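You operate a simulated robot arm through the tools that you are given. There is no shell and no other tool. Be economical: measure what you need, move in short steps, check, and stop when the job is done.

You are at the controls of a simulated robot arm. One attempt, no reset.

Task
Close up the rinse filter, start its pump and set the pressure on the pink card.
Fine: lid clamped, vent tap shut, inlet open before the pump starts; spill nothing.

It is judged by the outcome, as a careful person would: the job done as asked, and still so three seconds after it is handed in. It fails if anything else is knocked over, pushed out of place, dropped, spilled or broken. Lids that push on must go on centred and level and be pressed home; caps that screw on are set level and turned clockwise until they are tight.

Robot
A 7-joint arm with a fingered hand on a trunk, on a base that drives. Base frame: it is fixed to the floor where the robot stands at the start and does not move with it; the origin is under the middle of the robot, x ahead of it, y to its left, z up. Readings come in mm, rad, newtons and seconds.
Its first joint turns from -2.897 to 2.897 rad. Places, roughly: drain valve [200, 1000, 500]; pink card [-600, -1200, 1100]; pump reset button [1000, -200, 1200]; rinse fill button [600, 500, 900]; rinse filter [1000, 200, 600]; rinse handwheel [800, 400, 600]; rinse inlet valve [1100, 0, 700]; rinse lid clamp [800, 100, 900]; rinse pump switch [700, 500, 1200]; rinse vent tap [900, 300, 900]; sample tap [400, 900, 1200]; skimmer tap [0, 1300, 1100]; wash fill button [1300, -400, 900]; wash handwheel [1500, -600, 600]; wash inlet valve [1800, -1000, 800]; wash lid clamp [1600, -800, 1000]. Payload 4.7 kg.
The TCP is the grasp point between the finger pads, 36 mm short of the fingertips. In the tool frame z runs along the fingers and y along their closing line. Largest opening 120 mm; the body of the gripper starts 42 mm behind the TCP. The gripper is a hand of 5 fingers: y runs from the thumb to the fingers, the wrist lies at [-18, -122, -210] in the tool frame, and closing takes about 1.5 s.
Orientation is that of the tool frame in the base frame, as [roll, pitch, yaw] about the fixed x, y, z axes, in that order (R = Rz(yaw) Ry(pitch) Rx(roll)). With the fingers straight down and the wrist toward the robot, the tool's x, y and z point along [0, 1, 0], [1, 0, 0] and [0, 0, -1] of the base frame.

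Tools
- The arm moves only by the tool nudge_tool. Its argument "plan" is a list that holds one entry, the list of rows, each a list of 6 numbers: the shift along the tool's x, y, z in cm, then the turn, a rotation vector about the tool's x, y, z in degrees. In form: [[[dx, dy, dz, wx, wy, wz], ...]]. A call has 1 to 10 rows; each row shifts and turns the commanded pose from where the row before left it, along the tool's axes as they then stand. "grip" is the finger opening in cm, from 0 to 12, set as the call begins (left out, the last holds). Rows are played at 5 a second. More than 50 mm and 0.15 rad between two rows, or a gripper value outside its range, and nothing of the call is played. Where a pose cannot be reached the arm comes as near as it can. A force on the tool above 40 N (or 10 N above the force at the start of the call, whichever is more), or a blocked arm, ends the call early, and 0.2 s more pass. The fingers move at their own pace (about 45 mm/s each) and stop on an object; they squeeze with about 31 N. The grip force told is the motor's: it shows also when the fingers shut on nothing. Time passes only in rows, and 0.2 s behind the last, so rows that do not move let the fingers close. It gives the time, the measured TCP pose, the force on the tool (base axes), the opening and the grip force at its end, in the units of the frame above (readings bear some noise), with the torque about the TCP (base axes, N m) and any sound that the robot's microphone picked up.
- Cameras (640 x 400 px; columns grow to the right, rows downward): "scene" is now at [-243.1, 114.4, 1244.8]; the picture's right is [0.32, -0.95, 0.00], its down [-0.20, -0.07, -0.98] and it looks along [0.93, 0.31, -0.21] (base axes); focal length 251 px, centre (320, 200). "wrist" rides on the gripper at [73, -91, -143] in the tool frame; the picture's right is [-0.80, 0.28, -0.53], its down [-0.53, -0.73, 0.42] and it looks along [-0.27, 0.62, 0.74] (tool axes); focal length 234 px, centre (320, 200). There is no depth. A picture from a camera that has moved, and an enlarged one, comes with that camera's place and axes in the base frame and with its lens. The place of the scene camera against the robot may be out by one fixed shift of up to 12 mm in any direction.
- camera(camera): a new picture of that camera. No time passes.
- drive_base(legs): drives the robot by 1 to 6 legs, each [ahead, turn to the left] in mm and rad, along the robot's own axes; the way and the turn of a leg run together, so that a leg with both is an arc; at most 1500 mm and 3.142 rad a leg. The arm and the cameras ride along, it lands a little off, and it stops where it bumps. It gives what a move gives.
- finger_targets(index, middle, ring, little, thumb_bend, thumb_turn): sets how far each is bent, from 0 (flat) to 1 (curled in); at 0.3 the hand is open as for a grip, at 0.7 the pads meet at the TCP. One left out holds its place. A second passes; each finger stops where it meets its share of the squeeze, and holds until it gets a number again. A gripper value or a shape takes the hand back. It gives what a move gives, with no picture; readings hold the bend of each and the force on index, middle, ring, little, thumb and palm. thumb_turn goes from beside the hand (0) to across from the fingers (1), as for a grip.
- preshape(shape): the hand has 5 fingers and takes this shape, open, in about a second: jaw (thumb against the fingers, like two jaws); tri (thumb and two fingers); tip (a fingertip pinch); poke (one finger out to press); point (the index stretched); flat (the hand flat); cup (the hand cupped); fist (a fist). The gripper value then closes the fingers along that shape, each until it touches; the sizes above hold for jaw. It gives what a move gives, with no picture.
- head_to(pan, tilt): turns the head with the scene camera to pan (to the left, within 2.496 rad either way) and tilt (down, from -0.506 to 1.204), counted from straight ahead of the robot. It gives what a move gives.
- zoom(camera, box): a new picture of the part [left, top, right, bottom] of that camera's present view, enlarged. No time passes.
- job_done(): hands the job in; it is judged then, once.

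Go step by step. Nothing tells you exact positions but the pictures and the camera data: compare them with the known pose of the tool, close in by small moves and look again before you grip or let go. The budget is 120 turns and 98 pictures, counting those below and the enlarged ones. Unless the task says otherwise, let go and move clear before handing in, and close with one line.

The tools are called after "Request:" as name(argument=value, ...) on one line, values as JSON. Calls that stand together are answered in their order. nudge_tool: Moves the arm, as the interface text tells. Its arguments: {"type":"object","properties":{"plan":{"type":"array"},"grip":{"type":"number"}},"required":["plan"]} The other tools are called the same way: preshape (shape) gives the hand a shape; finger_targets (index, middle, ring, little, thumb_bend, thumb_turn) moves the fingers one by one; drive_base (legs) drives the base; head_to (pan, tilt) turns the head that bears the scene camera; camera (camera) takes a picture; zoom (camera, box) takes an enlarged picture of a part of a camera's view; job_done () hands the job in.

At the start:

```text
t: 0.0
position: [677.8, 170.5, 1345.7]
tool_rot: [3.141, 0.001, 1.571]
contact_force: [0.0, 0.7, 0.3]
wrist_torque: [0.0, 0.01, 0.03]
width: 119.3
finger_force: 0.1
shape: jaw
bend: [0.3, 0.3, 0.3, 0.3, 0.3, 0.98]
finger forces: [0.0, 0.0, 0.1, 0.1, 0.0, 0.0]
robot x, y, heading: [-1.6, 1.7, -0.004]
head pan, tilt: [0.325, 0.209]
```

scene: 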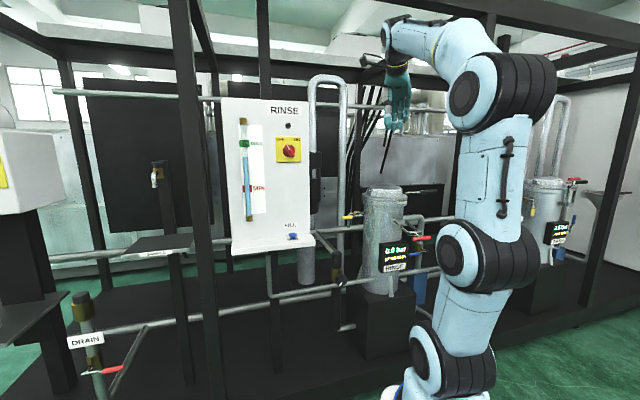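
wrist: 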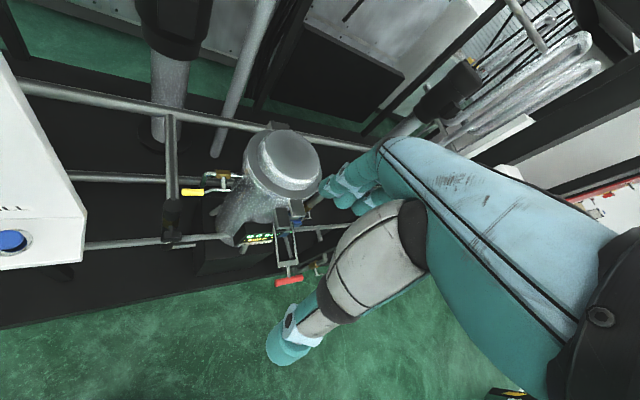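

The rinse filter stands ahead with a panel to its left; I will look closer at both, and then at the card.

Request:
zoom(camera="scene", box=[320, 160, 460, 300])

Request:
zoom(camera="scene", box=[210, 90, 330, 260])

Request:
head_to(pan=-2.1, tilt=0.1)

```text
2.86 times, centred on (390, 230) of scene
camera zoom: at [-243.1, 114.4, 1244.8], right [0.32, -0.95, 0.0], down [-0.2, -0.07, -0.98], along [0.93, 0.31, -0.21], focal length 716 px, centre (120, 114)
```

zoom: 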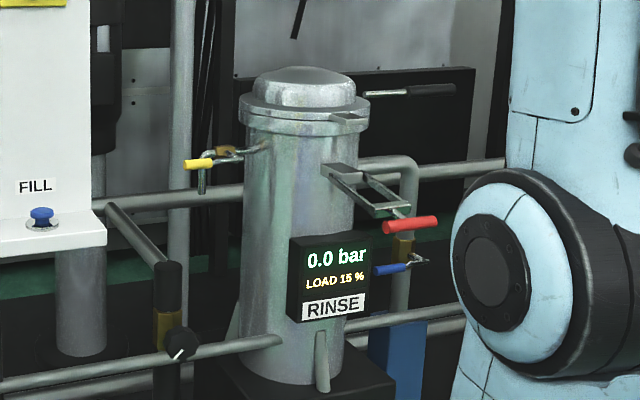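

```text
2.35 times, centred on (270, 175) of scene
camera zoom: at [-243.1, 114.4, 1244.8], right [0.32, -0.95, 0.0], down [-0.2, -0.07, -0.98], along [0.93, 0.31, -0.21], focal length 590 px, centre (438, 259)
```

zoom: 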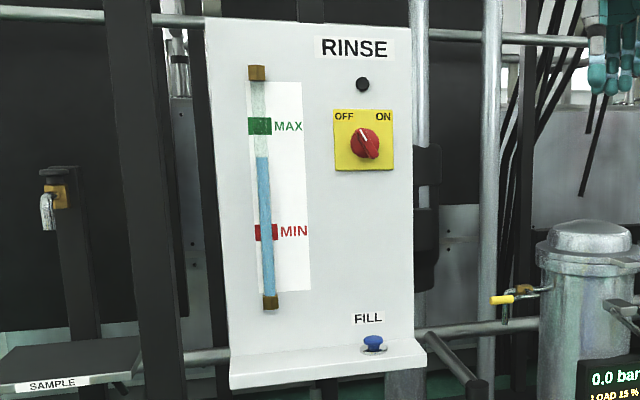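

```text
t: 2.2
position: [677.4, 169.9, 1345.0]
tool_rot: [3.141, 0.0, 1.571]
contact_force: [0.1, -0.4, 0.6]
wrist_torque: [-0.01, 0.0, 0.0]
width: 119.5
finger_force: 0.0
shape: jaw
bend: [0.3, 0.3, 0.3, 0.3, 0.3, 0.98]
finger forces: [0.0, 0.0, 0.0, 0.1, 0.1, 0.1]
robot x, y, heading: [-2.4, -2.1, -0.001]
head pan, tilt: [-2.1, 0.099]
```

The water level lies between MIN and MAX, the lid is on, the clamp lever (red) is open. Now the card behind.

Request:
camera(camera="scene")

```text
93 pictures are left
camera scene: at [-377.9, 5.3, 1255.0], right [-0.86, 0.5, 0.0], down [0.05, 0.09, -1.0], along [-0.5, -0.86, -0.1], focal length 251 px, centre (320, 200)
```

scene: 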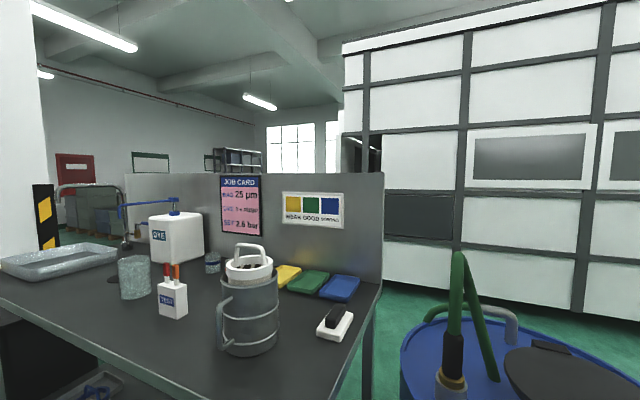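

Request:
zoom(camera="scene", box=[210, 170, 270, 240])

Request:
zoom(camera="scene", box=[100, 170, 380, 370])

Request:
zoom(camera="wrist", box=[150, 100, 350, 300])

```text
5.71 times, centred on (240, 205) of scene
camera zoom: at [-377.9, 5.3, 1255.0], right [-0.86, 0.5, 0.0], down [0.05, 0.09, -1.0], along [-0.5, -0.86, -0.1], focal length 1432 px, centre (777, 171)
```

zoom: 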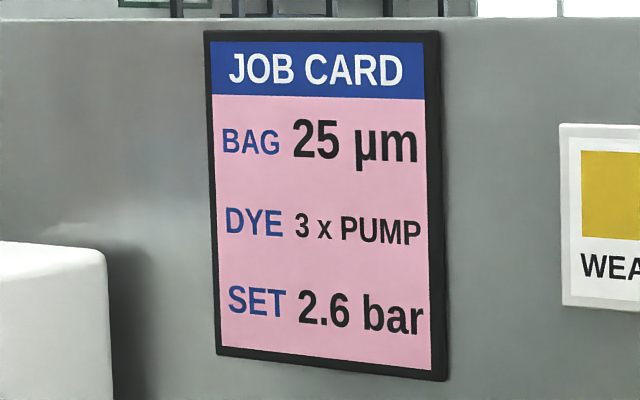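

```text
2.00 times, centred on (240, 270) of scene
camera zoom: at [-377.9, 5.3, 1255.0], right [-0.86, 0.5, 0.0], down [0.05, 0.09, -1.0], along [-0.5, -0.86, -0.1], focal length 501 px, centre (480, 60)
```

zoom: 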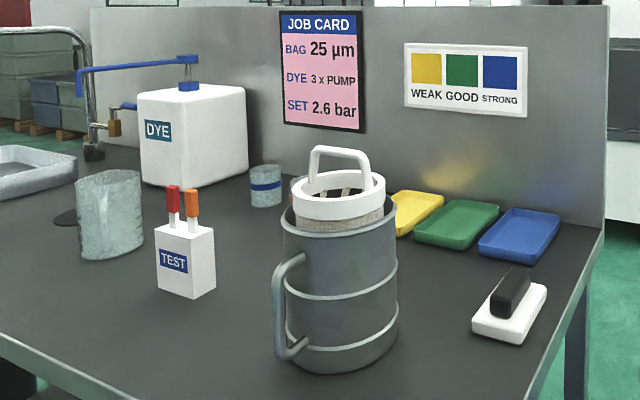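

```text
2.00 times, centred on (250, 200) of wrist
camera zoom: at [587.7, 242.4, 1489.0], right [0.28, -0.8, 0.53], down [-0.73, -0.53, -0.42], along [0.62, -0.27, -0.74], focal length 468 px, centre (460, 200)
```

zoom: 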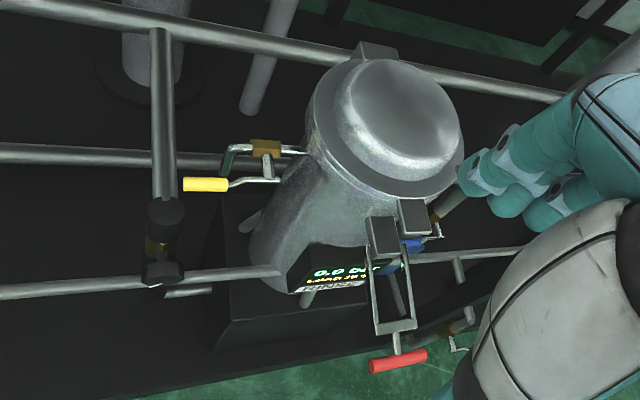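

The card says 2.6 bar. Now close views of the clamp, vent tap, inlet valve and handwheel.

Request:
head_to(pan=0.2, tilt=0.35)

Request:
zoom(camera="wrist", box=[170, 120, 270, 200])

Request:
zoom(camera="wrist", box=[240, 190, 350, 300])

Request:
camera(camera="scene")

```text
t: 4.3
position: [678.0, 170.0, 1344.7]
tool_rot: [-3.142, 0.001, 1.571]
contact_force: [0.1, 0.9, -0.2]
wrist_torque: [-0.01, 0.0, -0.02]
width: 119.5
finger_force: 0.0
shape: jaw
bend: [0.3, 0.3, 0.3, 0.3, 0.3, 0.98]
finger forces: [0.0, 0.1, 0.0, 0.0, 0.0, 0.0]
robot x, y, heading: [0.7, -1.1, -0.002]
head pan, tilt: [0.201, 0.351]
```

```text
5.00 times, centred on (220, 160) of wrist
camera zoom: at [587.7, 242.4, 1489.0], right [0.28, -0.8, 0.53], down [-0.73, -0.53, -0.42], along [0.62, -0.27, -0.74], focal length 1171 px, centre (820, 400)
```

zoom: 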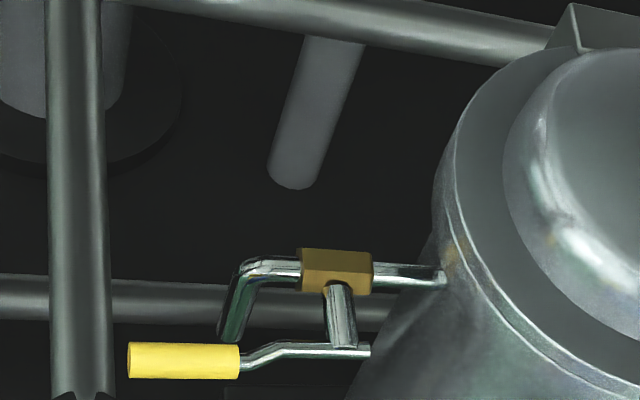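

```text
3.64 times, centred on (295, 245) of wrist
camera zoom: at [587.7, 242.4, 1489.0], right [0.28, -0.8, 0.53], down [-0.73, -0.53, -0.42], along [0.62, -0.27, -0.74], focal length 852 px, centre (411, 36)
```

zoom: 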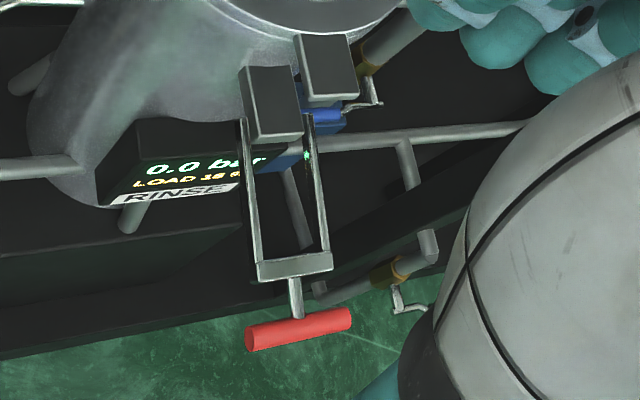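

```text
87 pictures are left
camera scene: at [-240.2, 103.3, 1231.6], right [0.2, -0.98, 0.0], down [-0.34, -0.07, -0.94], along [0.92, 0.19, -0.34], focal length 251 px, centre (320, 200)
```

scene: 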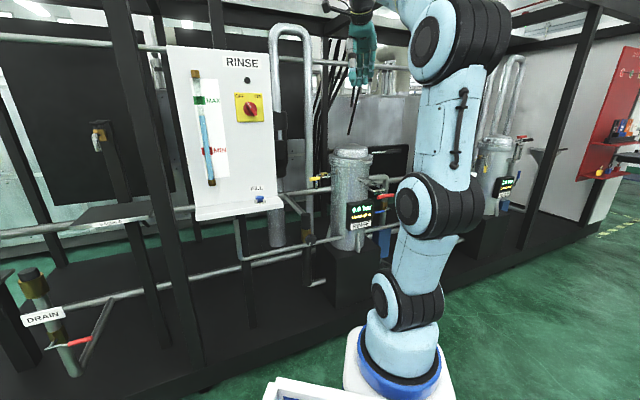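

The vent handle lies along its pipe (open), the inlet's blue handle lies across its pipe (shut), the lid's clamp hangs open. I try the poke shape and see what the finger looks like.

Request:
preshape(shape="poke")

Request:
head_to(pan=0.1, tilt=0.1)

Request:
camera(camera="scene")

Request:
camera(camera="wrist")

```text
t: 5.2
position: [677.3, 169.2, 1344.3]
tool_rot: [-3.14, 0.0, 1.571]
contact_force: [0.0, 0.6, -0.1]
wrist_torque: [-0.02, 0.02, 0.0]
width: 0.2
finger_force: 0.0
shape: poke
bend: [0.7, 0.7, 0.99, 0.99, 1.0, 1.0]
finger forces: [0.1, 0.0, 0.0, 0.0, 0.1, 0.0]
robot x, y, heading: [2.7, -0.9, 0.002]
head pan, tilt: [0.201, 0.351]
```

```text
t: 6.0
position: [677.2, 170.7, 1345.4]
tool_rot: [-3.141, 0.001, 1.569]
contact_force: [-0.4, 0.0, 0.5]
wrist_torque: [-0.01, -0.03, 0.03]
width: 0.0
finger_force: 0.1
shape: poke
bend: [0.7, 0.7, 0.99, 0.99, 1.0, 1.0]
finger forces: [0.0, 0.1, 0.0, 0.0, 0.0, 0.0]
robot x, y, heading: [1.8, -2.5, 0.0]
head pan, tilt: [0.099, 0.099]
```

```text
86 pictures are left
camera scene: at [-239.9, 93.9, 1254.9], right [0.1, -0.99, 0.0], down [-0.1, -0.01, -0.99], along [0.99, 0.1, -0.1], focal length 251 px, centre (320, 200)
```

scene: 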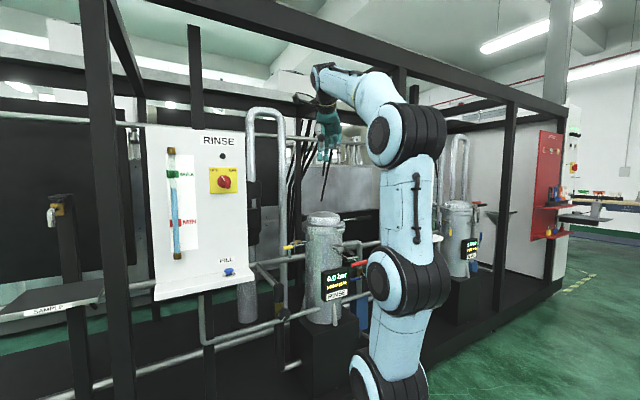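

```text
85 pictures are left
camera wrist: at [587.7, 242.4, 1489.0], right [0.28, -0.8, 0.53], down [-0.73, -0.53, -0.42], along [0.62, -0.27, -0.74], focal length 234 px, centre (320, 200)
```

wrist: 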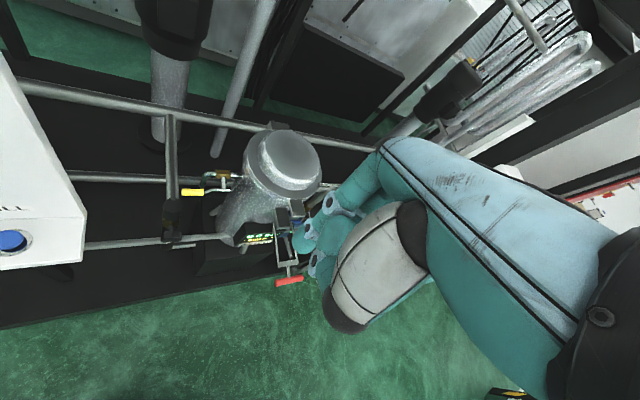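

The poke shape puts two fingertips ahead of the TCP. I look at the wash filter's clamp to see what shut looks like, and once more at the rinse filter.

Request:
zoom(camera="scene", box=[430, 190, 500, 290])

Request:
zoom(camera="scene", box=[240, 200, 400, 340])

```text
4.00 times, centred on (465, 240) of scene
camera zoom: at [-239.9, 93.9, 1254.9], right [0.1, -0.99, 0.0], down [-0.1, -0.01, -0.99], along [0.99, 0.1, -0.1], focal length 1002 px, centre (-260, 40)
```

zoom: 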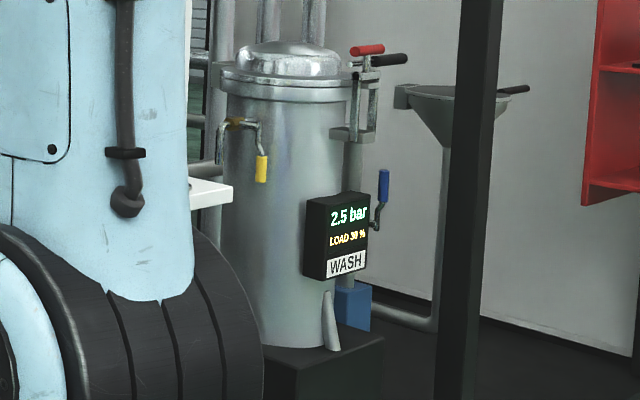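

```text
2.86 times, centred on (320, 270) of scene
camera zoom: at [-239.9, 93.9, 1254.9], right [0.1, -0.99, 0.0], down [-0.1, -0.01, -0.99], along [0.99, 0.1, -0.1], focal length 716 px, centre (320, 0)
```

zoom: 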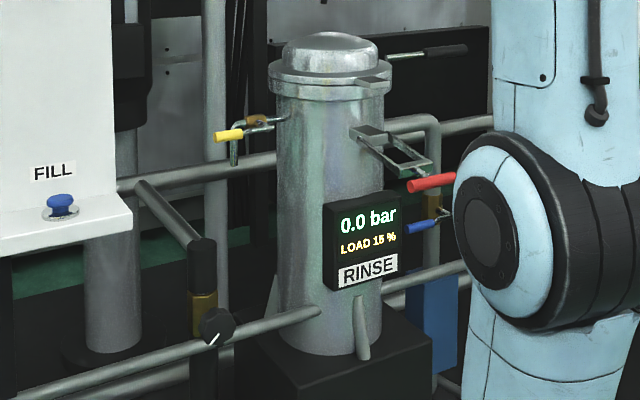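

The wash filter shows the proper state: clamp lever up, vent handle down, inlet handle up. I turn the hand to point forward first.

Request:
nudge_tool(plan=[[[0, 0, 0, -8, 0, 0], [0, 0, 0, -8, 0, 0], [0, 0, 0, -8, 0, 0], [0, 0, 0, -8, 0, 0], [0, 0, 0, -8, 0, 0], [0, 0, 0, -8, 0, 0], [0, 0, 0, -8, 0, 0], [0, 0, 0, -8, 0, 0], [0, 0, 0, -8, 0, 0], [0, 0, 0, -8, 0, 0]]])

```text
t: 8.2
position: [676.4, 170.7, 1345.6]
tool_rot: [1.743, -0.001, 1.571]
contact_force: [0.3, -0.3, 0.5]
wrist_torque: [-0.01, 0.01, 0.0]
width: 0.1
finger_force: 0.1
shape: poke
bend: [0.7, 0.7, 0.99, 0.99, 1.0, 1.0]
finger forces: [0.1, 0.0, 0.0, 0.0, 0.0, 0.0]
robot x, y, heading: [2.3, 0.5, 0.003]
head pan, tilt: [0.099, 0.099]
```

Request:
nudge_tool(plan=[[[0, 0, 0, -5, 0, 0], [0, 0, 0, -5, 0, 0], [0, 0, 0, 0, 8, 0], [0, 0, 0, 0, 8, 0], [0, 0, 0, 0, 7, 0], [0, 0, 0, 0, 7, 0], [-4, 0, -3, 0, 0, 0], [-4, 0, -3, 0, 0, 0], [-4, 0, -3, 0, 0, 0], [-4, 0, -3, 0, 0, 0]]])

Request:
nudge_tool(plan=[[[0, -5, 0, 0, 0, 0], [0, -5, 0, 0, 0, 0], [0, -5, 0, 0, 0, 0], [0, -5, 0, 0, 0, 0], [0, -5, 0, 0, 0, 0], [0, -5, 0, 0, 0, 0], [-2, -5, -2, 0, 0, 0]]])

Request:
camera(camera="scene")

Request:
camera(camera="wrist")

```text
t: 10.4
position: [669.1, 203.7, 1368.7]
tool_rot: [1.581, -0.168, 2.028]
contact_force: [1.0, -0.5, 0.0]
wrist_torque: [0.0, 0.0, 0.0]
width: 0.3
finger_force: 0.1
shape: poke
bend: [0.7, 0.7, 0.99, 0.99, 1.0, 1.0]
finger forces: [0.0, 0.0, 0.0, 0.1, 0.0, 0.1]
out of reach, approached as far as the arm can: row 4, 5, 6, 7, 8, 9, 10
robot x, y, heading: [1.0, 2.4, 0.002]
head pan, tilt: [0.099, 0.099]
```

```text
refused: row 7 steps farther than a row can; nothing moved
```

```text
82 pictures are left
camera scene: at [-239.9, 93.9, 1255.0], right [0.1, -1.0, 0.0], down [-0.1, -0.01, -0.99], along [0.99, 0.1, -0.1], focal length 251 px, centre (320, 200)
```

scene: 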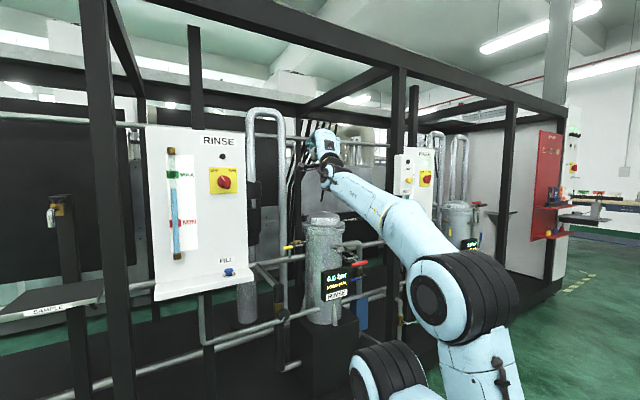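

```text
81 pictures are left
camera wrist: at [502.9, 218.4, 1293.9], right [-0.1, -0.98, 0.15], down [0.55, -0.18, -0.82], along [0.83, 0.0, 0.56], focal length 234 px, centre (320, 200)
```

wrist: 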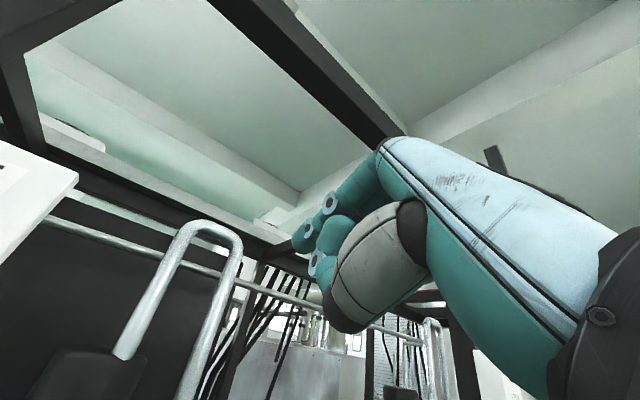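

The yaw went past a joint limit; I turn back to pointing straight ahead and then shift.

Request:
nudge_tool(plan=[[[0, 0, 0, 0, -7, 0], [0, 0, 0, 0, -7, 0], [0, 0, 0, 0, -7, 0], [0, 0, 0, 0, -5, 0], [0, 0, 0, 0, 0, 0]]])

```text
t: 11.6
position: [668.9, 204.6, 1370.6]
tool_rot: [1.654, -0.145, 1.568]
contact_force: [0.0, -0.1, 1.2]
wrist_torque: [0.0, 0.03, -0.02]
width: 0.1
finger_force: 0.0
shape: poke
bend: [0.7, 0.7, 0.99, 0.99, 1.0, 1.0]
finger forces: [0.0, 0.0, 0.1, 0.1, 0.0, 0.0]
robot x, y, heading: [1.3, -3.7, 0.005]
head pan, tilt: [0.099, 0.099]
```

Request:
nudge_tool(plan=[[[0, 0, 0, 0, 0, -8], [-4.5, 0, 0, 0, 0, 0], [-4.5, 0, 0, 0, 0, 0], [-4.5, 0, 0, 0, 0, 0], [-4.5, 0, 0, 0, 0, 0], [0, -4.9, 0, 0, 0, 0], [0, -4.9, 0, 0, 0, 0], [0, -4.9, 0, 0, 0, 0], [0, -4.9, 0, 0, 0, 0], [0, -4.9, 0, 0, 0, 0]]])

```text
t: 13.8
position: [645.7, 63.2, 1129.4]
tool_rot: [1.654, -0.01, 1.569]
contact_force: [0.1, 0.2, -0.4]
wrist_torque: [0.02, 0.0, 0.01]
width: 0.0
finger_force: 0.1
shape: poke
bend: [0.7, 0.7, 0.99, 0.99, 1.0, 1.0]
finger forces: [0.0, 0.0, 0.0, 0.1, 0.1, 0.0]
out of reach, approached as far as the arm can: row 5, 6, 7, 8, 9, 10
robot x, y, heading: [1.4, 2.1, -0.002]
head pan, tilt: [0.099, 0.099]
```

The hand must yaw a little right here; I turn it 10° right and go down in front of the clamp handle.

Request:
nudge_tool(plan=[[[0, 0, 0, 0, -8, 0], [0, 0, 0, -4.5, -3, 0], [-3.5, 0, 0, 0, 0, 0], [0, -4.9, 0, 0, 0, 0], [0, -4.9, 0, 0, 0, 0], [0, -4.9, 0, 0, 0, 0], [0, -4.9, 0, 0, 0, 0], [0, -4.9, 0, 0, 0, 0]]])

Request:
camera(camera="scene")

Request:
camera(camera="wrist")

```text
t: 15.6
position: [638.5, 27.9, 881.4]
tool_rot: [1.575, 0.009, 1.386]
contact_force: [-0.1, -0.5, 0.0]
wrist_torque: [0.01, 0.02, -0.03]
width: 0.0
finger_force: 0.1
shape: poke
bend: [0.7, 0.7, 0.99, 0.99, 1.0, 1.0]
finger forces: [0.0, 0.0, 0.0, 0.1, 0.1, 0.1]
robot x, y, heading: [1.3, -0.1, 0.001]
head pan, tilt: [0.099, 0.099]
```

```text
80 pictures are left
camera scene: at [-240.0, 93.9, 1255.0], right [0.1, -1.0, 0.0], down [-0.1, -0.01, -0.99], along [0.99, 0.1, -0.1], focal length 251 px, centre (320, 200)
```

scene: 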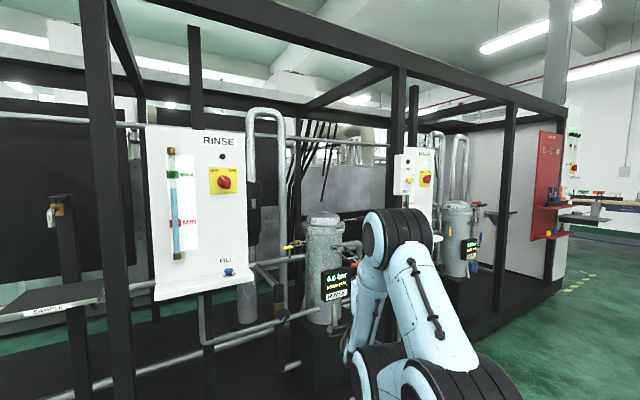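

```text
79 pictures are left
camera wrist: at [511.7, 124.3, 790.9], right [-0.66, -0.69, 0.29], down [0.32, -0.61, -0.73], along [0.68, -0.39, 0.62], focal length 234 px, centre (320, 200)
```

wrist: 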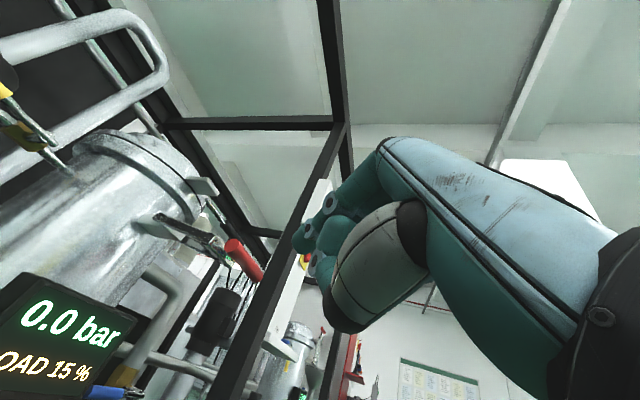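

The handle sits at about (793, 32, 889), matching the earlier estimate. I go below it and slide the fingertips under.

Request:
nudge_tool(plan=[[[3, -3, 0, 0, 0, 0], [0, 0, 4.5, 0, 0, 0], [0, 0, 4.5, 0, 0, 0], [0, 0, 4.4, 0, 0, 0]]])

Request:
camera(camera="wrist")

```text
t: 16.6
position: [776.7, 31.6, 852.6]
tool_rot: [1.575, 0.008, 1.388]
contact_force: [1.0, -0.2, 0.2]
wrist_torque: [0.02, -0.02, 0.0]
width: 0.0
finger_force: 0.0
shape: poke
bend: [0.7, 0.7, 0.99, 0.99, 1.0, 1.0]
finger forces: [0.0, 0.1, 0.1, 0.1, 0.0, 0.0]
robot x, y, heading: [0.5, -0.7, -0.003]
head pan, tilt: [0.099, 0.099]
```

```text
78 pictures are left
camera wrist: at [649.4, 127.2, 761.4], right [-0.66, -0.69, 0.29], down [0.32, -0.61, -0.73], along [0.68, -0.39, 0.62], focal length 234 px, centre (320, 200)
```

wrist: 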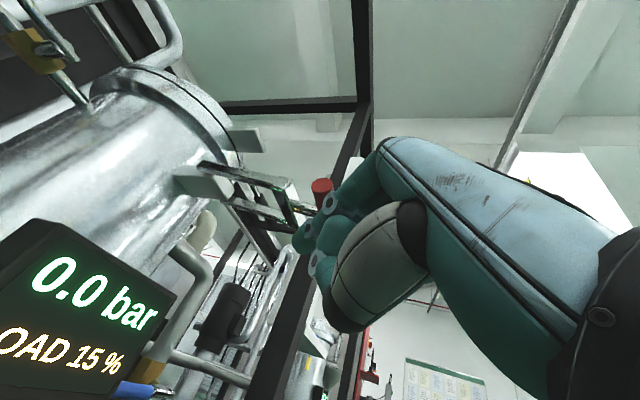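

The fingertips are under the grip. I lift along the arc.

Request:
nudge_tool(plan=[[[0, 2, 0, 0, 0, 0], [0, 2, 0, 0, 0, 0], [0.2, 2.2, 0.2, 0, 0, 0], [0.3, 2.2, 0.3, 0, 0, 0], [0.4, 2.2, 0.4, 0, 0, 0], [0.5, 2.2, 0.4, 0, 0, 0]]])

Request:
camera(camera="wrist")

```text
t: 18.0
position: [791.4, 41.4, 981.5]
tool_rot: [1.573, 0.005, 1.386]
contact_force: [-0.9, -0.7, -0.4]
wrist_torque: [0.02, -0.04, 0.0]
width: 0.0
finger_force: 0.1
shape: poke
bend: [0.7, 0.7, 0.99, 0.99, 1.0, 1.0]
finger forces: [0.8, 0.0, 0.1, 0.0, 0.0, 0.0]
robot x, y, heading: [-0.5, -1.0, 0.001]
head pan, tilt: [0.099, 0.099]
```

```text
77 pictures are left
camera wrist: at [664.4, 138.6, 890.3], right [-0.66, -0.69, 0.29], down [0.32, -0.61, -0.73], along [0.68, -0.39, 0.62], focal length 234 px, centre (320, 200)
```

wrist: 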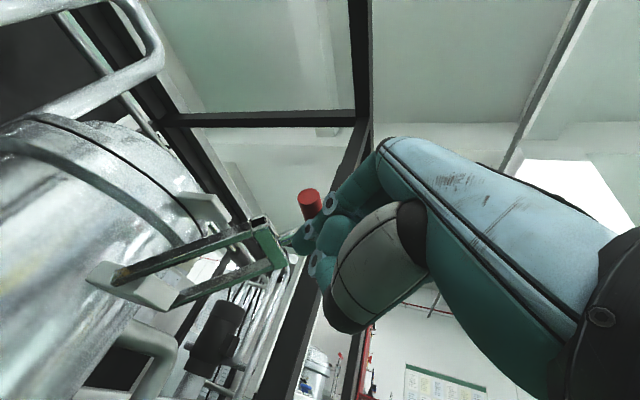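

Request:
nudge_tool(plan=[[[1, 1.7, 0.8, 0, 0, 0], [1, 1.7, 0.9, 0, 0, 0], [1.3, 1.3, 1.1, 0, 0, 0], [1.3, 1.3, 1.2, 0, 0, 0]]])

Request:
camera(camera="wrist")

```text
t: 19.0
position: [839.7, 82.7, 1040.0]
tool_rot: [1.575, 0.008, 1.387]
contact_force: [-0.2, -0.1, -1.1]
wrist_torque: [-0.02, 0.03, 0.03]
width: 0.1
finger_force: 0.1
shape: poke
bend: [0.7, 0.7, 0.99, 0.99, 1.0, 1.0]
finger forces: [0.8, 0.0, 0.1, 0.0, 0.0, 0.0]
robot x, y, heading: [-0.6, 3.5, 0.002]
head pan, tilt: [0.099, 0.099]
```

```text
76 pictures are left
camera wrist: at [712.6, 179.3, 949.1], right [-0.66, -0.69, 0.29], down [0.32, -0.61, -0.73], along [0.68, -0.39, 0.62], focal length 234 px, centre (320, 200)
```

wrist: 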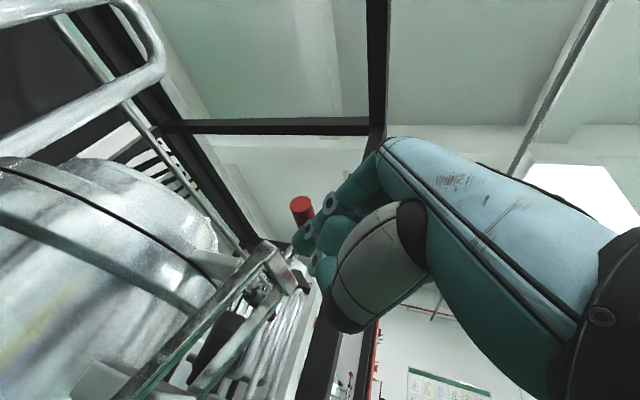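

Following nicely; I continue inward.

Request:
nudge_tool(plan=[[[1.4, 0.8, 1.2, 0, 0, 0], [1.4, 0.8, 1.2, 0, 0, 0], [1.5, 0.2, 1.3, 0, 0, 0], [1.5, 0.2, 1.3, 0, 0, 0], [1, 0, 1, 0, 0, 0]]])

Request:
camera(camera="wrist")

```text
t: 20.0
position: [891.3, 117.5, 1053.7]
tool_rot: [1.584, 0.009, 1.373]
contact_force: [-31.1, -13.4, -18.4]
wrist_torque: [0.16, 0.18, -0.34]
width: 0.2
finger_force: 0.0
shape: poke
bend: [0.7, 0.7, 0.99, 0.99, 1.0, 1.0]
finger forces: [10.0, 27.9, 0.0, 0.1, 0.0, 0.0]
robot x, y, heading: [-1.2, -1.5, -0.004]
head pan, tilt: [0.099, 0.099]
stopped in row 4: the force on the tool passed its limit (the readings are from after the stop); the commanded pose is now the measured one
```

```text
75 pictures are left
camera wrist: at [765.6, 215.7, 964.1], right [-0.67, -0.68, 0.29], down [0.3, -0.61, -0.73], along [0.68, -0.4, 0.61], focal length 234 px, centre (320, 200)
```

wrist: 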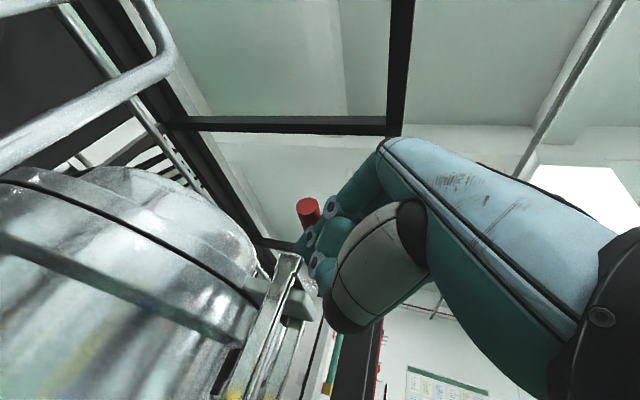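

Request:
nudge_tool(plan=[[[0.5, 0, 0.5, 0, 0, 0], [0.5, 0, 0.5, 0, 0, 0], [0.5, 0, 0.5, 0, 0, 0], [0.5, 0, 0.5, 0, 0, 0]]])

Request:
head_to(pan=0.2, tilt=0.1)

Request:
zoom(camera="scene", box=[280, 170, 400, 320])

```text
t: 20.3
position: [891.1, 116.1, 1051.6]
tool_rot: [1.585, 0.009, 1.367]
contact_force: [-24.9, -10.9, -9.9]
wrist_torque: [0.07, -0.24, -0.29]
width: 0.2
finger_force: 0.1
shape: poke
bend: [0.7, 0.7, 0.99, 0.99, 1.0, 1.0]
finger forces: [9.5, 22.6, 0.0, 0.1, 0.1, 0.1]
robot x, y, heading: [-2.2, 0.2, -0.006]
head pan, tilt: [0.099, 0.099]
stopped in row 1: the force on the tool passed its limit (the readings are from after the stop); the commanded pose is now the measured one
```

```text
t: 21.0
position: [893.1, 116.9, 1053.3]
tool_rot: [1.583, 0.008, 1.37]
contact_force: [-21.6, -16.4, -8.8]
wrist_torque: [0.07, -0.18, -0.38]
width: 0.0
finger_force: 0.0
shape: poke
bend: [0.7, 0.7, 0.99, 0.99, 1.0, 1.0]
finger forces: [11.6, 21.2, 0.0, 0.0, 0.0, 0.0]
robot x, y, heading: [-1.4, 2.3, -0.004]
head pan, tilt: [0.201, 0.099]
```

```text
2.67 times, centred on (340, 245) of scene
camera zoom: at [-242.0, 103.3, 1254.9], right [0.19, -0.98, 0.0], down [-0.1, -0.02, -1.0], along [0.98, 0.19, -0.1], focal length 668 px, centre (267, 80)
```

zoom: 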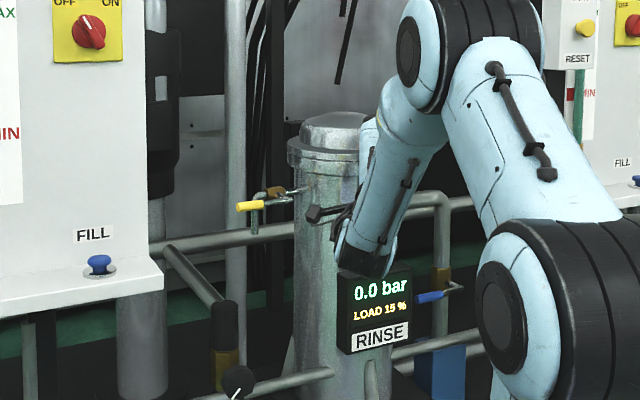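

I back off a little to see whether the lever stays.

Request:
nudge_tool(plan=[[[0, 0, -2, 0, 0, 0], [0, 0, -3, 0, 0, 0], [0, 0, -4, 0, 0, 0]]])

Request:
camera(camera="wrist")

```text
t: 21.8
position: [804.3, 137.5, 1054.5]
tool_rot: [1.583, 0.009, 1.375]
contact_force: [-0.1, 0.4, -0.6]
wrist_torque: [0.02, -0.04, 0.03]
width: 0.0
finger_force: 0.1
shape: poke
bend: [0.7, 0.7, 0.99, 0.99, 1.0, 1.0]
finger forces: [0.0, 0.1, 0.0, 0.0, 0.0, 0.0]
robot x, y, heading: [0.5, -2.3, -0.004]
head pan, tilt: [0.201, 0.099]
```

```text
73 pictures are left
camera wrist: at [678.4, 236.7, 965.8], right [-0.67, -0.68, 0.29], down [0.3, -0.61, -0.73], along [0.68, -0.4, 0.61], focal length 234 px, centre (320, 200)
```

wrist: 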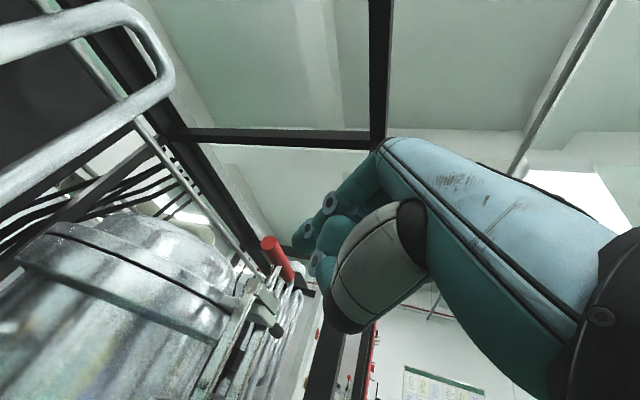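

Request:
zoom(camera="wrist", box=[180, 220, 320, 380])

```text
2.50 times, centred on (250, 300) of wrist
camera zoom: at [678.4, 236.7, 965.8], right [-0.67, -0.68, 0.29], down [0.3, -0.61, -0.73], along [0.68, -0.4, 0.61], focal length 585 px, centre (495, -50)
```

zoom: 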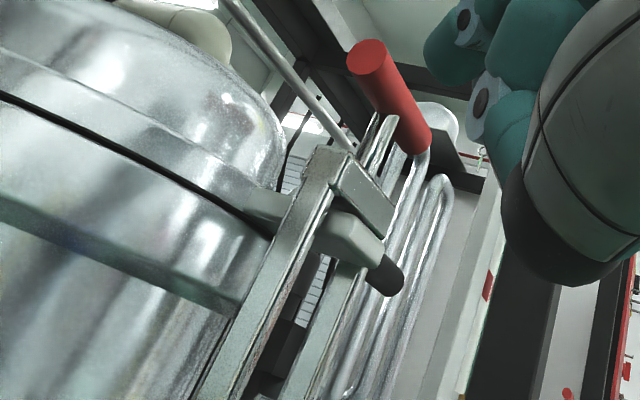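

The lever stays upright with its bar behind the lid's catch. Next the vent tap: I curl the middle finger away, back off and move left.

Request:
nudge_tool(plan=[[[0, 0, -4, 0, 0, 0], [0, 0, -4, 0, 0, 0], [0, 0, -4, 0, 0, 0], [4, 0, 0, 0, 0, 0], [4, 0, 0, 0, 0, 0], [4, 0, 0, 0, 0, 0], [3, 0, 0, 0, 7, 0], [0, 0, 0, 0, 7, 0], [0, 0, 0, 0, 6, 0]]])

Request:
finger_targets(middle=1.0)

Request:
camera(camera="wrist")

Request:
camera(camera="scene")

```text
t: 23.8
position: [716.2, 305.7, 1055.2]
tool_rot: [1.585, 0.004, 1.723]
contact_force: [0.3, 1.0, -0.7]
wrist_torque: [0.01, 0.02, 0.02]
width: 0.3
finger_force: 0.0
shape: poke
bend: [0.7, 0.7, 0.99, 0.99, 1.0, 1.0]
finger forces: [0.0, 0.1, 0.0, 0.1, 0.0, 0.0]
robot x, y, heading: [-2.7, -1.3, -0.002]
head pan, tilt: [0.201, 0.099]
```

```text
t: 24.8
position: [716.9, 305.8, 1055.1]
tool_rot: [1.586, 0.004, 1.723]
contact_force: [0.1, 0.7, 0.2]
wrist_torque: [-0.03, 0.03, 0.0]
width: 38.2
finger_force: 0.0
shape: fingers
bend: [0.7, 1.0, 0.99, 0.99, 1.0, 1.0]
finger forces: [0.0, 0.1, 0.1, 0.0, 0.1, 0.0]
robot x, y, heading: [0.5, -2.8, -0.004]
head pan, tilt: [0.201, 0.099]
```

```text
71 pictures are left
camera wrist: at [564.3, 355.2, 966.5], right [-0.4, -0.87, 0.29], down [0.49, -0.47, -0.74], along [0.78, -0.15, 0.61], focal length 234 px, centre (320, 200)
```

wrist: 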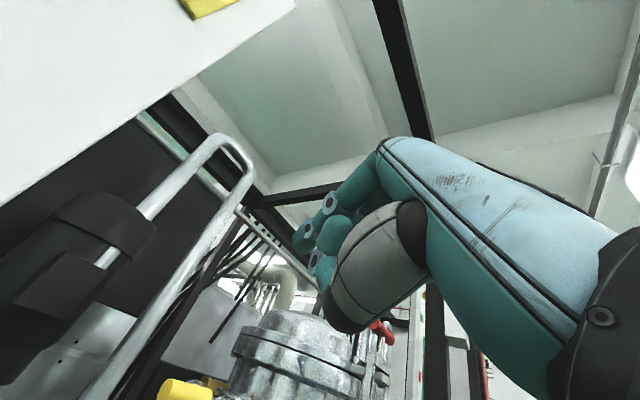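

```text
70 pictures are left
camera scene: at [-241.6, 103.8, 1255.0], right [0.2, -0.98, 0.0], down [-0.1, -0.02, -0.99], along [0.98, 0.2, -0.1], focal length 251 px, centre (320, 200)
```

scene: 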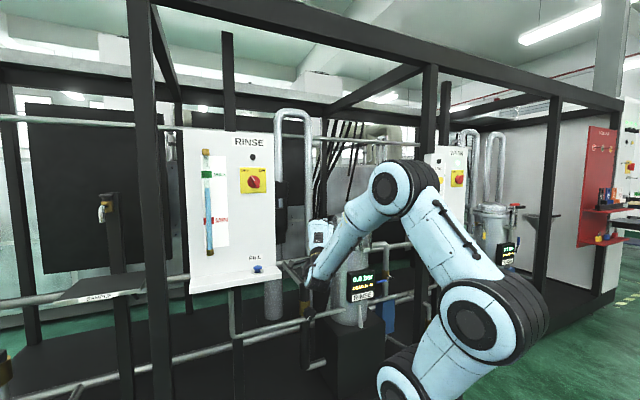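

Yellow handle at about (867, 350, 928). I bring the index above it.

Request:
nudge_tool(plan=[[[0.5, -4, 1.9, 0, 0, 0], [0.5, -4.2, 1.9, 0, 0, 0], [0, 0, 3.4, 0, 0, 0], [0, 0, 3.4, 0, 0, 0], [0, 0, 3.1, 0, 0, 0]]])

Request:
camera(camera="wrist")

Request:
zoom(camera="scene", box=[250, 180, 410, 330])

```text
t: 26.0
position: [850.9, 337.5, 970.2]
tool_rot: [1.586, 0.004, 1.722]
contact_force: [-0.1, 0.4, 0.4]
wrist_torque: [-0.01, 0.01, 0.01]
width: 38.3
finger_force: 0.1
shape: fingers
bend: [0.7, 1.0, 0.99, 0.99, 1.0, 1.0]
finger forces: [0.0, 0.0, 0.0, 0.0, 0.0, 0.0]
robot x, y, heading: [2.2, -2.9, -0.006]
head pan, tilt: [0.201, 0.099]
```

```text
69 pictures are left
camera wrist: at [697.5, 387.1, 882.2], right [-0.39, -0.87, 0.29], down [0.49, -0.47, -0.74], along [0.78, -0.15, 0.61], focal length 234 px, centre (320, 200)
```

wrist: 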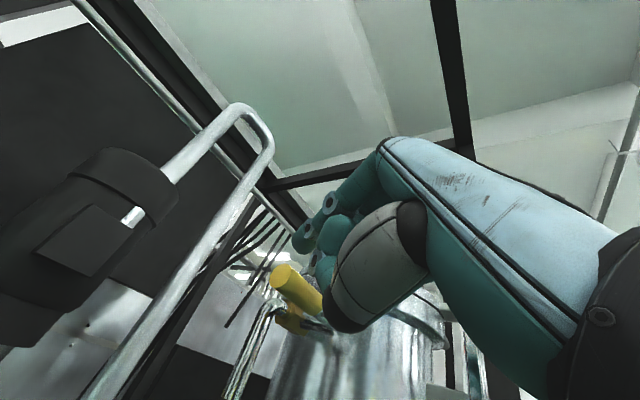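

```text
2.67 times, centred on (330, 255) of scene
camera zoom: at [-241.8, 103.8, 1255.0], right [0.2, -0.98, 0.0], down [-0.1, -0.02, -1.0], along [0.98, 0.2, -0.1], focal length 668 px, centre (293, 53)
```

zoom: 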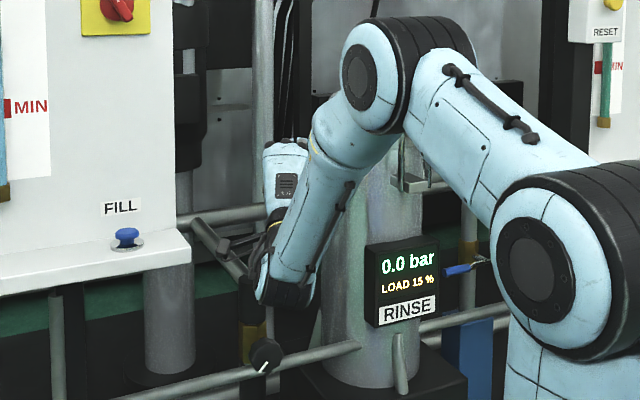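

Request:
nudge_tool(plan=[[[-0.4, -2.4, -0.5, 0, 0, 0], [0, -1.6, 0, 0, 0, 0], [0, -1.6, 0, 0, 0, 0], [-0.6, -1.6, -0.1, 0, 0, 0]]])

Request:
camera(camera="wrist")

```text
t: 27.0
position: [844.3, 324.2, 899.1]
tool_rot: [1.585, 0.004, 1.722]
contact_force: [0.3, -0.3, 0.0]
wrist_torque: [-0.02, 0.01, 0.01]
width: 38.6
finger_force: 0.0
shape: fingers
bend: [0.7, 1.0, 0.99, 0.99, 1.0, 1.0]
finger forces: [0.0, 0.0, 0.1, 0.1, 0.0, 0.0]
robot x, y, heading: [-4.9, 0.4, -0.001]
head pan, tilt: [0.201, 0.099]
```

```text
67 pictures are left
camera wrist: at [691.7, 374.6, 810.0], right [-0.4, -0.87, 0.29], down [0.49, -0.47, -0.74], along [0.78, -0.15, 0.61], focal length 234 px, centre (320, 200)
```

wrist: 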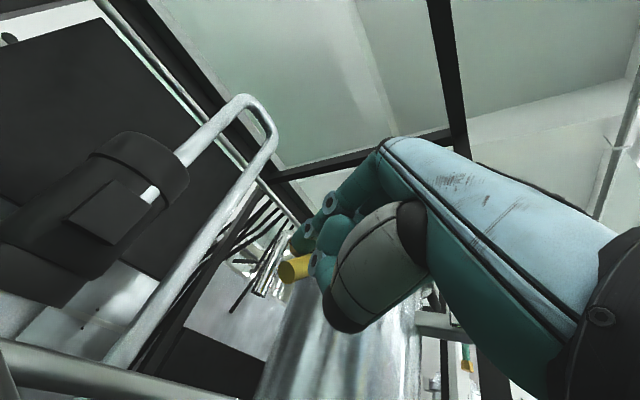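

The handle follows, now about 45° down. I continue.

Request:
nudge_tool(plan=[[[-0.6, -1.4, -0.1, 0, 0, 0], [-1.3, -1, -0.2, 0, 0, 0], [-1.5, -0.6, -0.2, 0, 0, 0], [-1, 0, -0.15, 0, 0, 0]]])

Request:
camera(camera="wrist")

```text
t: 28.0
position: [844.6, 282.0, 868.7]
tool_rot: [1.586, 0.004, 1.725]
contact_force: [-0.7, 0.0, 0.6]
wrist_torque: [-0.02, -0.01, 0.0]
width: 38.9
finger_force: 0.0
shape: fingers
bend: [0.7, 1.0, 0.99, 0.99, 1.0, 1.0]
finger forces: [0.1, 0.1, 0.1, 0.0, 0.0, 0.0]
robot x, y, heading: [-0.8, -3.0, -0.007]
head pan, tilt: [0.201, 0.099]
```

```text
66 pictures are left
camera wrist: at [691.9, 330.6, 779.7], right [-0.39, -0.87, 0.29], down [0.49, -0.47, -0.74], along [0.78, -0.15, 0.61], focal length 234 px, centre (320, 200)
```

wrist: 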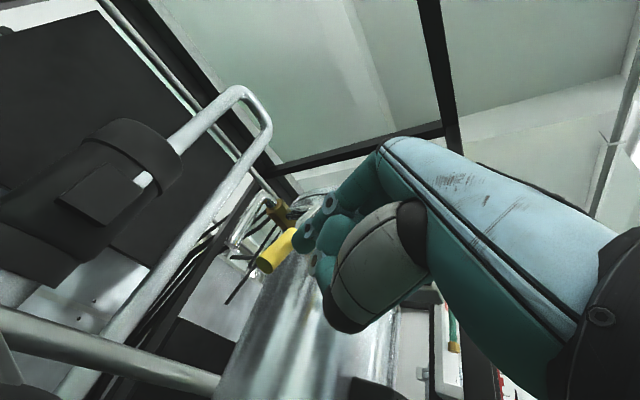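

The fingertip slipped past in front with the handle not quite vertical; I back out, go around to its left, reach deeper and push it right.

Request:
nudge_tool(plan=[[[0, 0, -4.5, 0, 0, 0], [4.5, -0.9, 0.7, 0, 0, 0], [0.8, 0, 0, 0, 0, 0], [0, 0, 3, 0, 0, 0], [0, 0, 3, 0, 0, 0]]])

Request:
camera(camera="wrist")

```text
t: 29.2
position: [857.9, 336.5, 860.8]
tool_rot: [1.585, 0.004, 1.725]
contact_force: [-0.2, 0.0, 0.3]
wrist_torque: [-0.01, 0.03, 0.03]
width: 38.8
finger_force: 0.1
shape: fingers
bend: [0.7, 1.0, 0.99, 0.99, 1.0, 1.0]
finger forces: [0.0, 0.1, 0.1, 0.0, 0.0, 0.0]
robot x, y, heading: [-2.7, 1.4, -0.0]
head pan, tilt: [0.201, 0.099]
```

```text
65 pictures are left
camera wrist: at [705.6, 385.7, 771.0], right [-0.39, -0.87, 0.29], down [0.49, -0.47, -0.74], along [0.78, -0.15, 0.61], focal length 234 px, centre (320, 200)
```

wrist: 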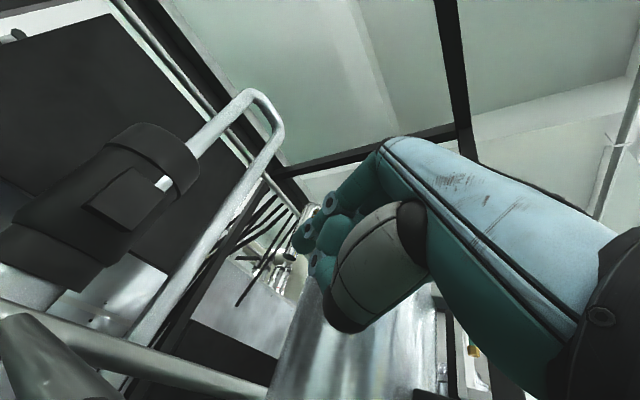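

Request:
nudge_tool(plan=[[[0, 0, 1, 0, 0, 0], [-1.5, 0, -0.2, 0, 0, 0], [-1.5, 0, -0.2, 0, 0, 0], [-1, 0, -0.15, 0, 0, 0], [-0.5, 0, 0, 0, 0, 0]]])

Request:
camera(camera="wrist")

```text
t: 30.4
position: [869.2, 292.4, 860.3]
tool_rot: [1.586, 0.004, 1.722]
contact_force: [-0.1, -0.4, 0.3]
wrist_torque: [0.02, 0.01, -0.02]
width: 38.0
finger_force: 0.0
shape: fingers
bend: [0.7, 1.0, 0.99, 0.99, 1.0, 1.0]
finger forces: [0.1, 0.0, 0.0, 0.2, 0.0, 0.0]
robot x, y, heading: [-0.5, -2.0, -0.0]
head pan, tilt: [0.201, 0.099]
```

```text
64 pictures are left
camera wrist: at [716.8, 341.5, 771.4], right [-0.4, -0.87, 0.29], down [0.49, -0.47, -0.74], along [0.78, -0.15, 0.61], focal length 234 px, centre (320, 200)
```

wrist: 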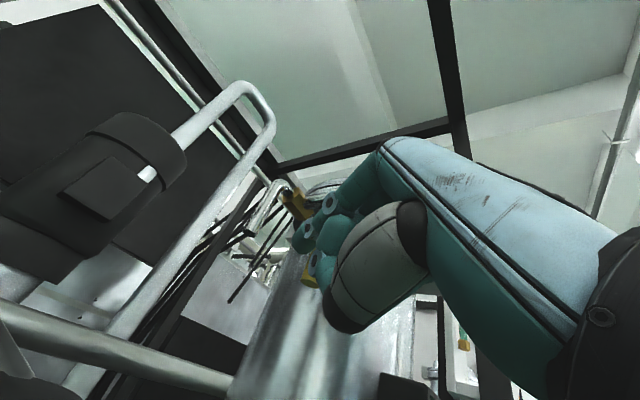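

Request:
nudge_tool(plan=[[[-0.6, 0, -0.1, 0, 0, 0], [-0.6, 0, -0.1, 0, 0, 0], [-0.6, 0, -0.1, 0, 0, 0]]])

Request:
nudge_tool(plan=[[[1, 0, 0.1, 0, 0, 0], [1, 0, 0, 0, 0, 0], [0, 0, -5, 0, 0, 0], [0, 0, -5, 0, 0, 0]]])

Request:
camera(camera="wrist")

```text
t: 31.3
position: [867.2, 279.4, 858.3]
tool_rot: [1.587, 0.007, 1.732]
contact_force: [-18.6, 7.4, 4.8]
wrist_torque: [-0.02, -0.28, 0.53]
width: 41.0
finger_force: 9.9
shape: fingers
bend: [0.7, 1.0, 0.99, 0.99, 1.0, 1.0]
finger forces: [19.7, 0.0, 0.0, 0.1, 0.1, 0.0]
robot x, y, heading: [1.5, -0.1, 0.001]
head pan, tilt: [0.201, 0.099]
stopped in row 3: the force on the tool passed its limit (the readings are from after the stop); the commanded pose is now the measured one
```

```text
t: 32.3
position: [765.9, 284.2, 860.1]
tool_rot: [1.588, 0.006, 1.731]
contact_force: [-0.4, 0.6, -0.8]
wrist_torque: [0.0, -0.01, 0.0]
width: 38.6
finger_force: 0.1
shape: fingers
bend: [0.7, 1.0, 0.99, 0.99, 1.0, 1.0]
finger forces: [0.1, 0.0, 0.0, 0.1, 0.0, 0.1]
robot x, y, heading: [0.6, -0.7, 0.004]
head pan, tilt: [0.201, 0.099]
```

```text
63 pictures are left
camera wrist: at [613.5, 331.4, 771.6], right [-0.39, -0.88, 0.29], down [0.49, -0.46, -0.74], along [0.78, -0.14, 0.61], focal length 234 px, centre (320, 200)
```

wrist: 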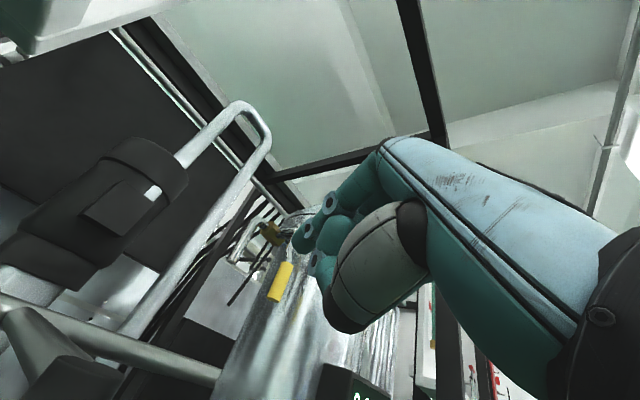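

The vent handle is now straight down. Next the inlet: I retreat, move to the right and look.

Request:
nudge_tool(plan=[[[0, 0, -4.5, 0, 0, 0], [0, 0, -4.5, 0, 0, 0], [-4, 0, 0, 0, -8, 0], [-4.5, 0, 0, 0, -6, 0], [-4.5, 0, 0, 0, -5, 0], [-4.5, 0, 0, 0, 0, 0], [-4.5, 0, 0, 0, 0, 0], [-4.5, 0, 0, 0, 0, 0], [0, -4.5, 0, 0, 0, 0], [0, -4, 0, 0, 0, 0]]])

Request:
camera(camera="wrist")

Request:
head_to(pan=0.1, tilt=0.6)

Request:
camera(camera="scene")

```text
t: 34.5
position: [665.6, 41.7, 831.0]
tool_rot: [1.587, 0.028, 1.389]
contact_force: [0.2, -1.4, 0.7]
wrist_torque: [-0.01, -0.02, -0.01]
width: 38.5
finger_force: 0.0
shape: fingers
bend: [0.7, 1.0, 0.99, 0.99, 1.0, 1.0]
finger forces: [0.0, 0.1, 0.0, 0.1, 0.0, 0.0]
out of reach, approached as far as the arm can: row 8, 9, 10
robot x, y, heading: [-1.0, 0.7, 0.002]
head pan, tilt: [0.201, 0.099]
```

```text
62 pictures are left
camera wrist: at [536.2, 135.9, 741.2], right [-0.65, -0.69, 0.31], down [0.31, -0.62, -0.72], along [0.69, -0.38, 0.62], focal length 234 px, centre (320, 200)
```

wrist: 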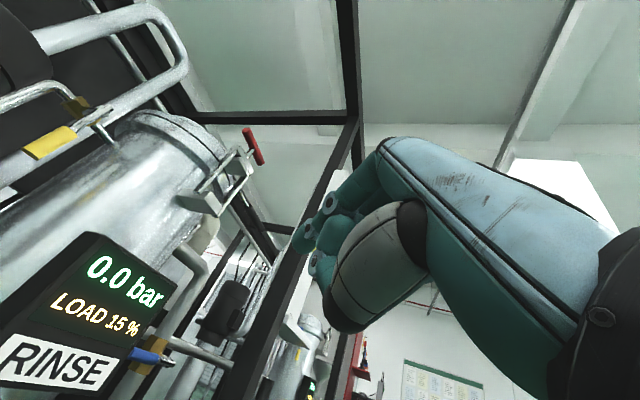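

```text
t: 35.4
position: [664.3, 42.2, 831.2]
tool_rot: [1.588, 0.029, 1.389]
contact_force: [0.6, 0.1, -0.7]
wrist_torque: [-0.02, -0.01, 0.02]
width: 38.4
finger_force: 0.1
shape: fingers
bend: [0.7, 1.0, 0.99, 0.99, 1.0, 1.0]
finger forces: [0.0, 0.1, 0.0, 0.0, 0.0, 0.1]
robot x, y, heading: [0.8, 0.9, 0.002]
head pan, tilt: [0.099, 0.6]
```

```text
61 pictures are left
camera scene: at [-244.4, 93.2, 1208.9], right [0.1, -0.99, 0.0], down [-0.56, -0.06, -0.83], along [0.82, 0.08, -0.56], focal length 251 px, centre (320, 200)
```

scene: 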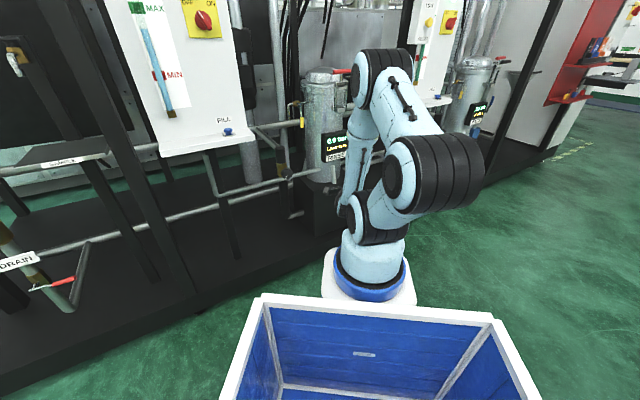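

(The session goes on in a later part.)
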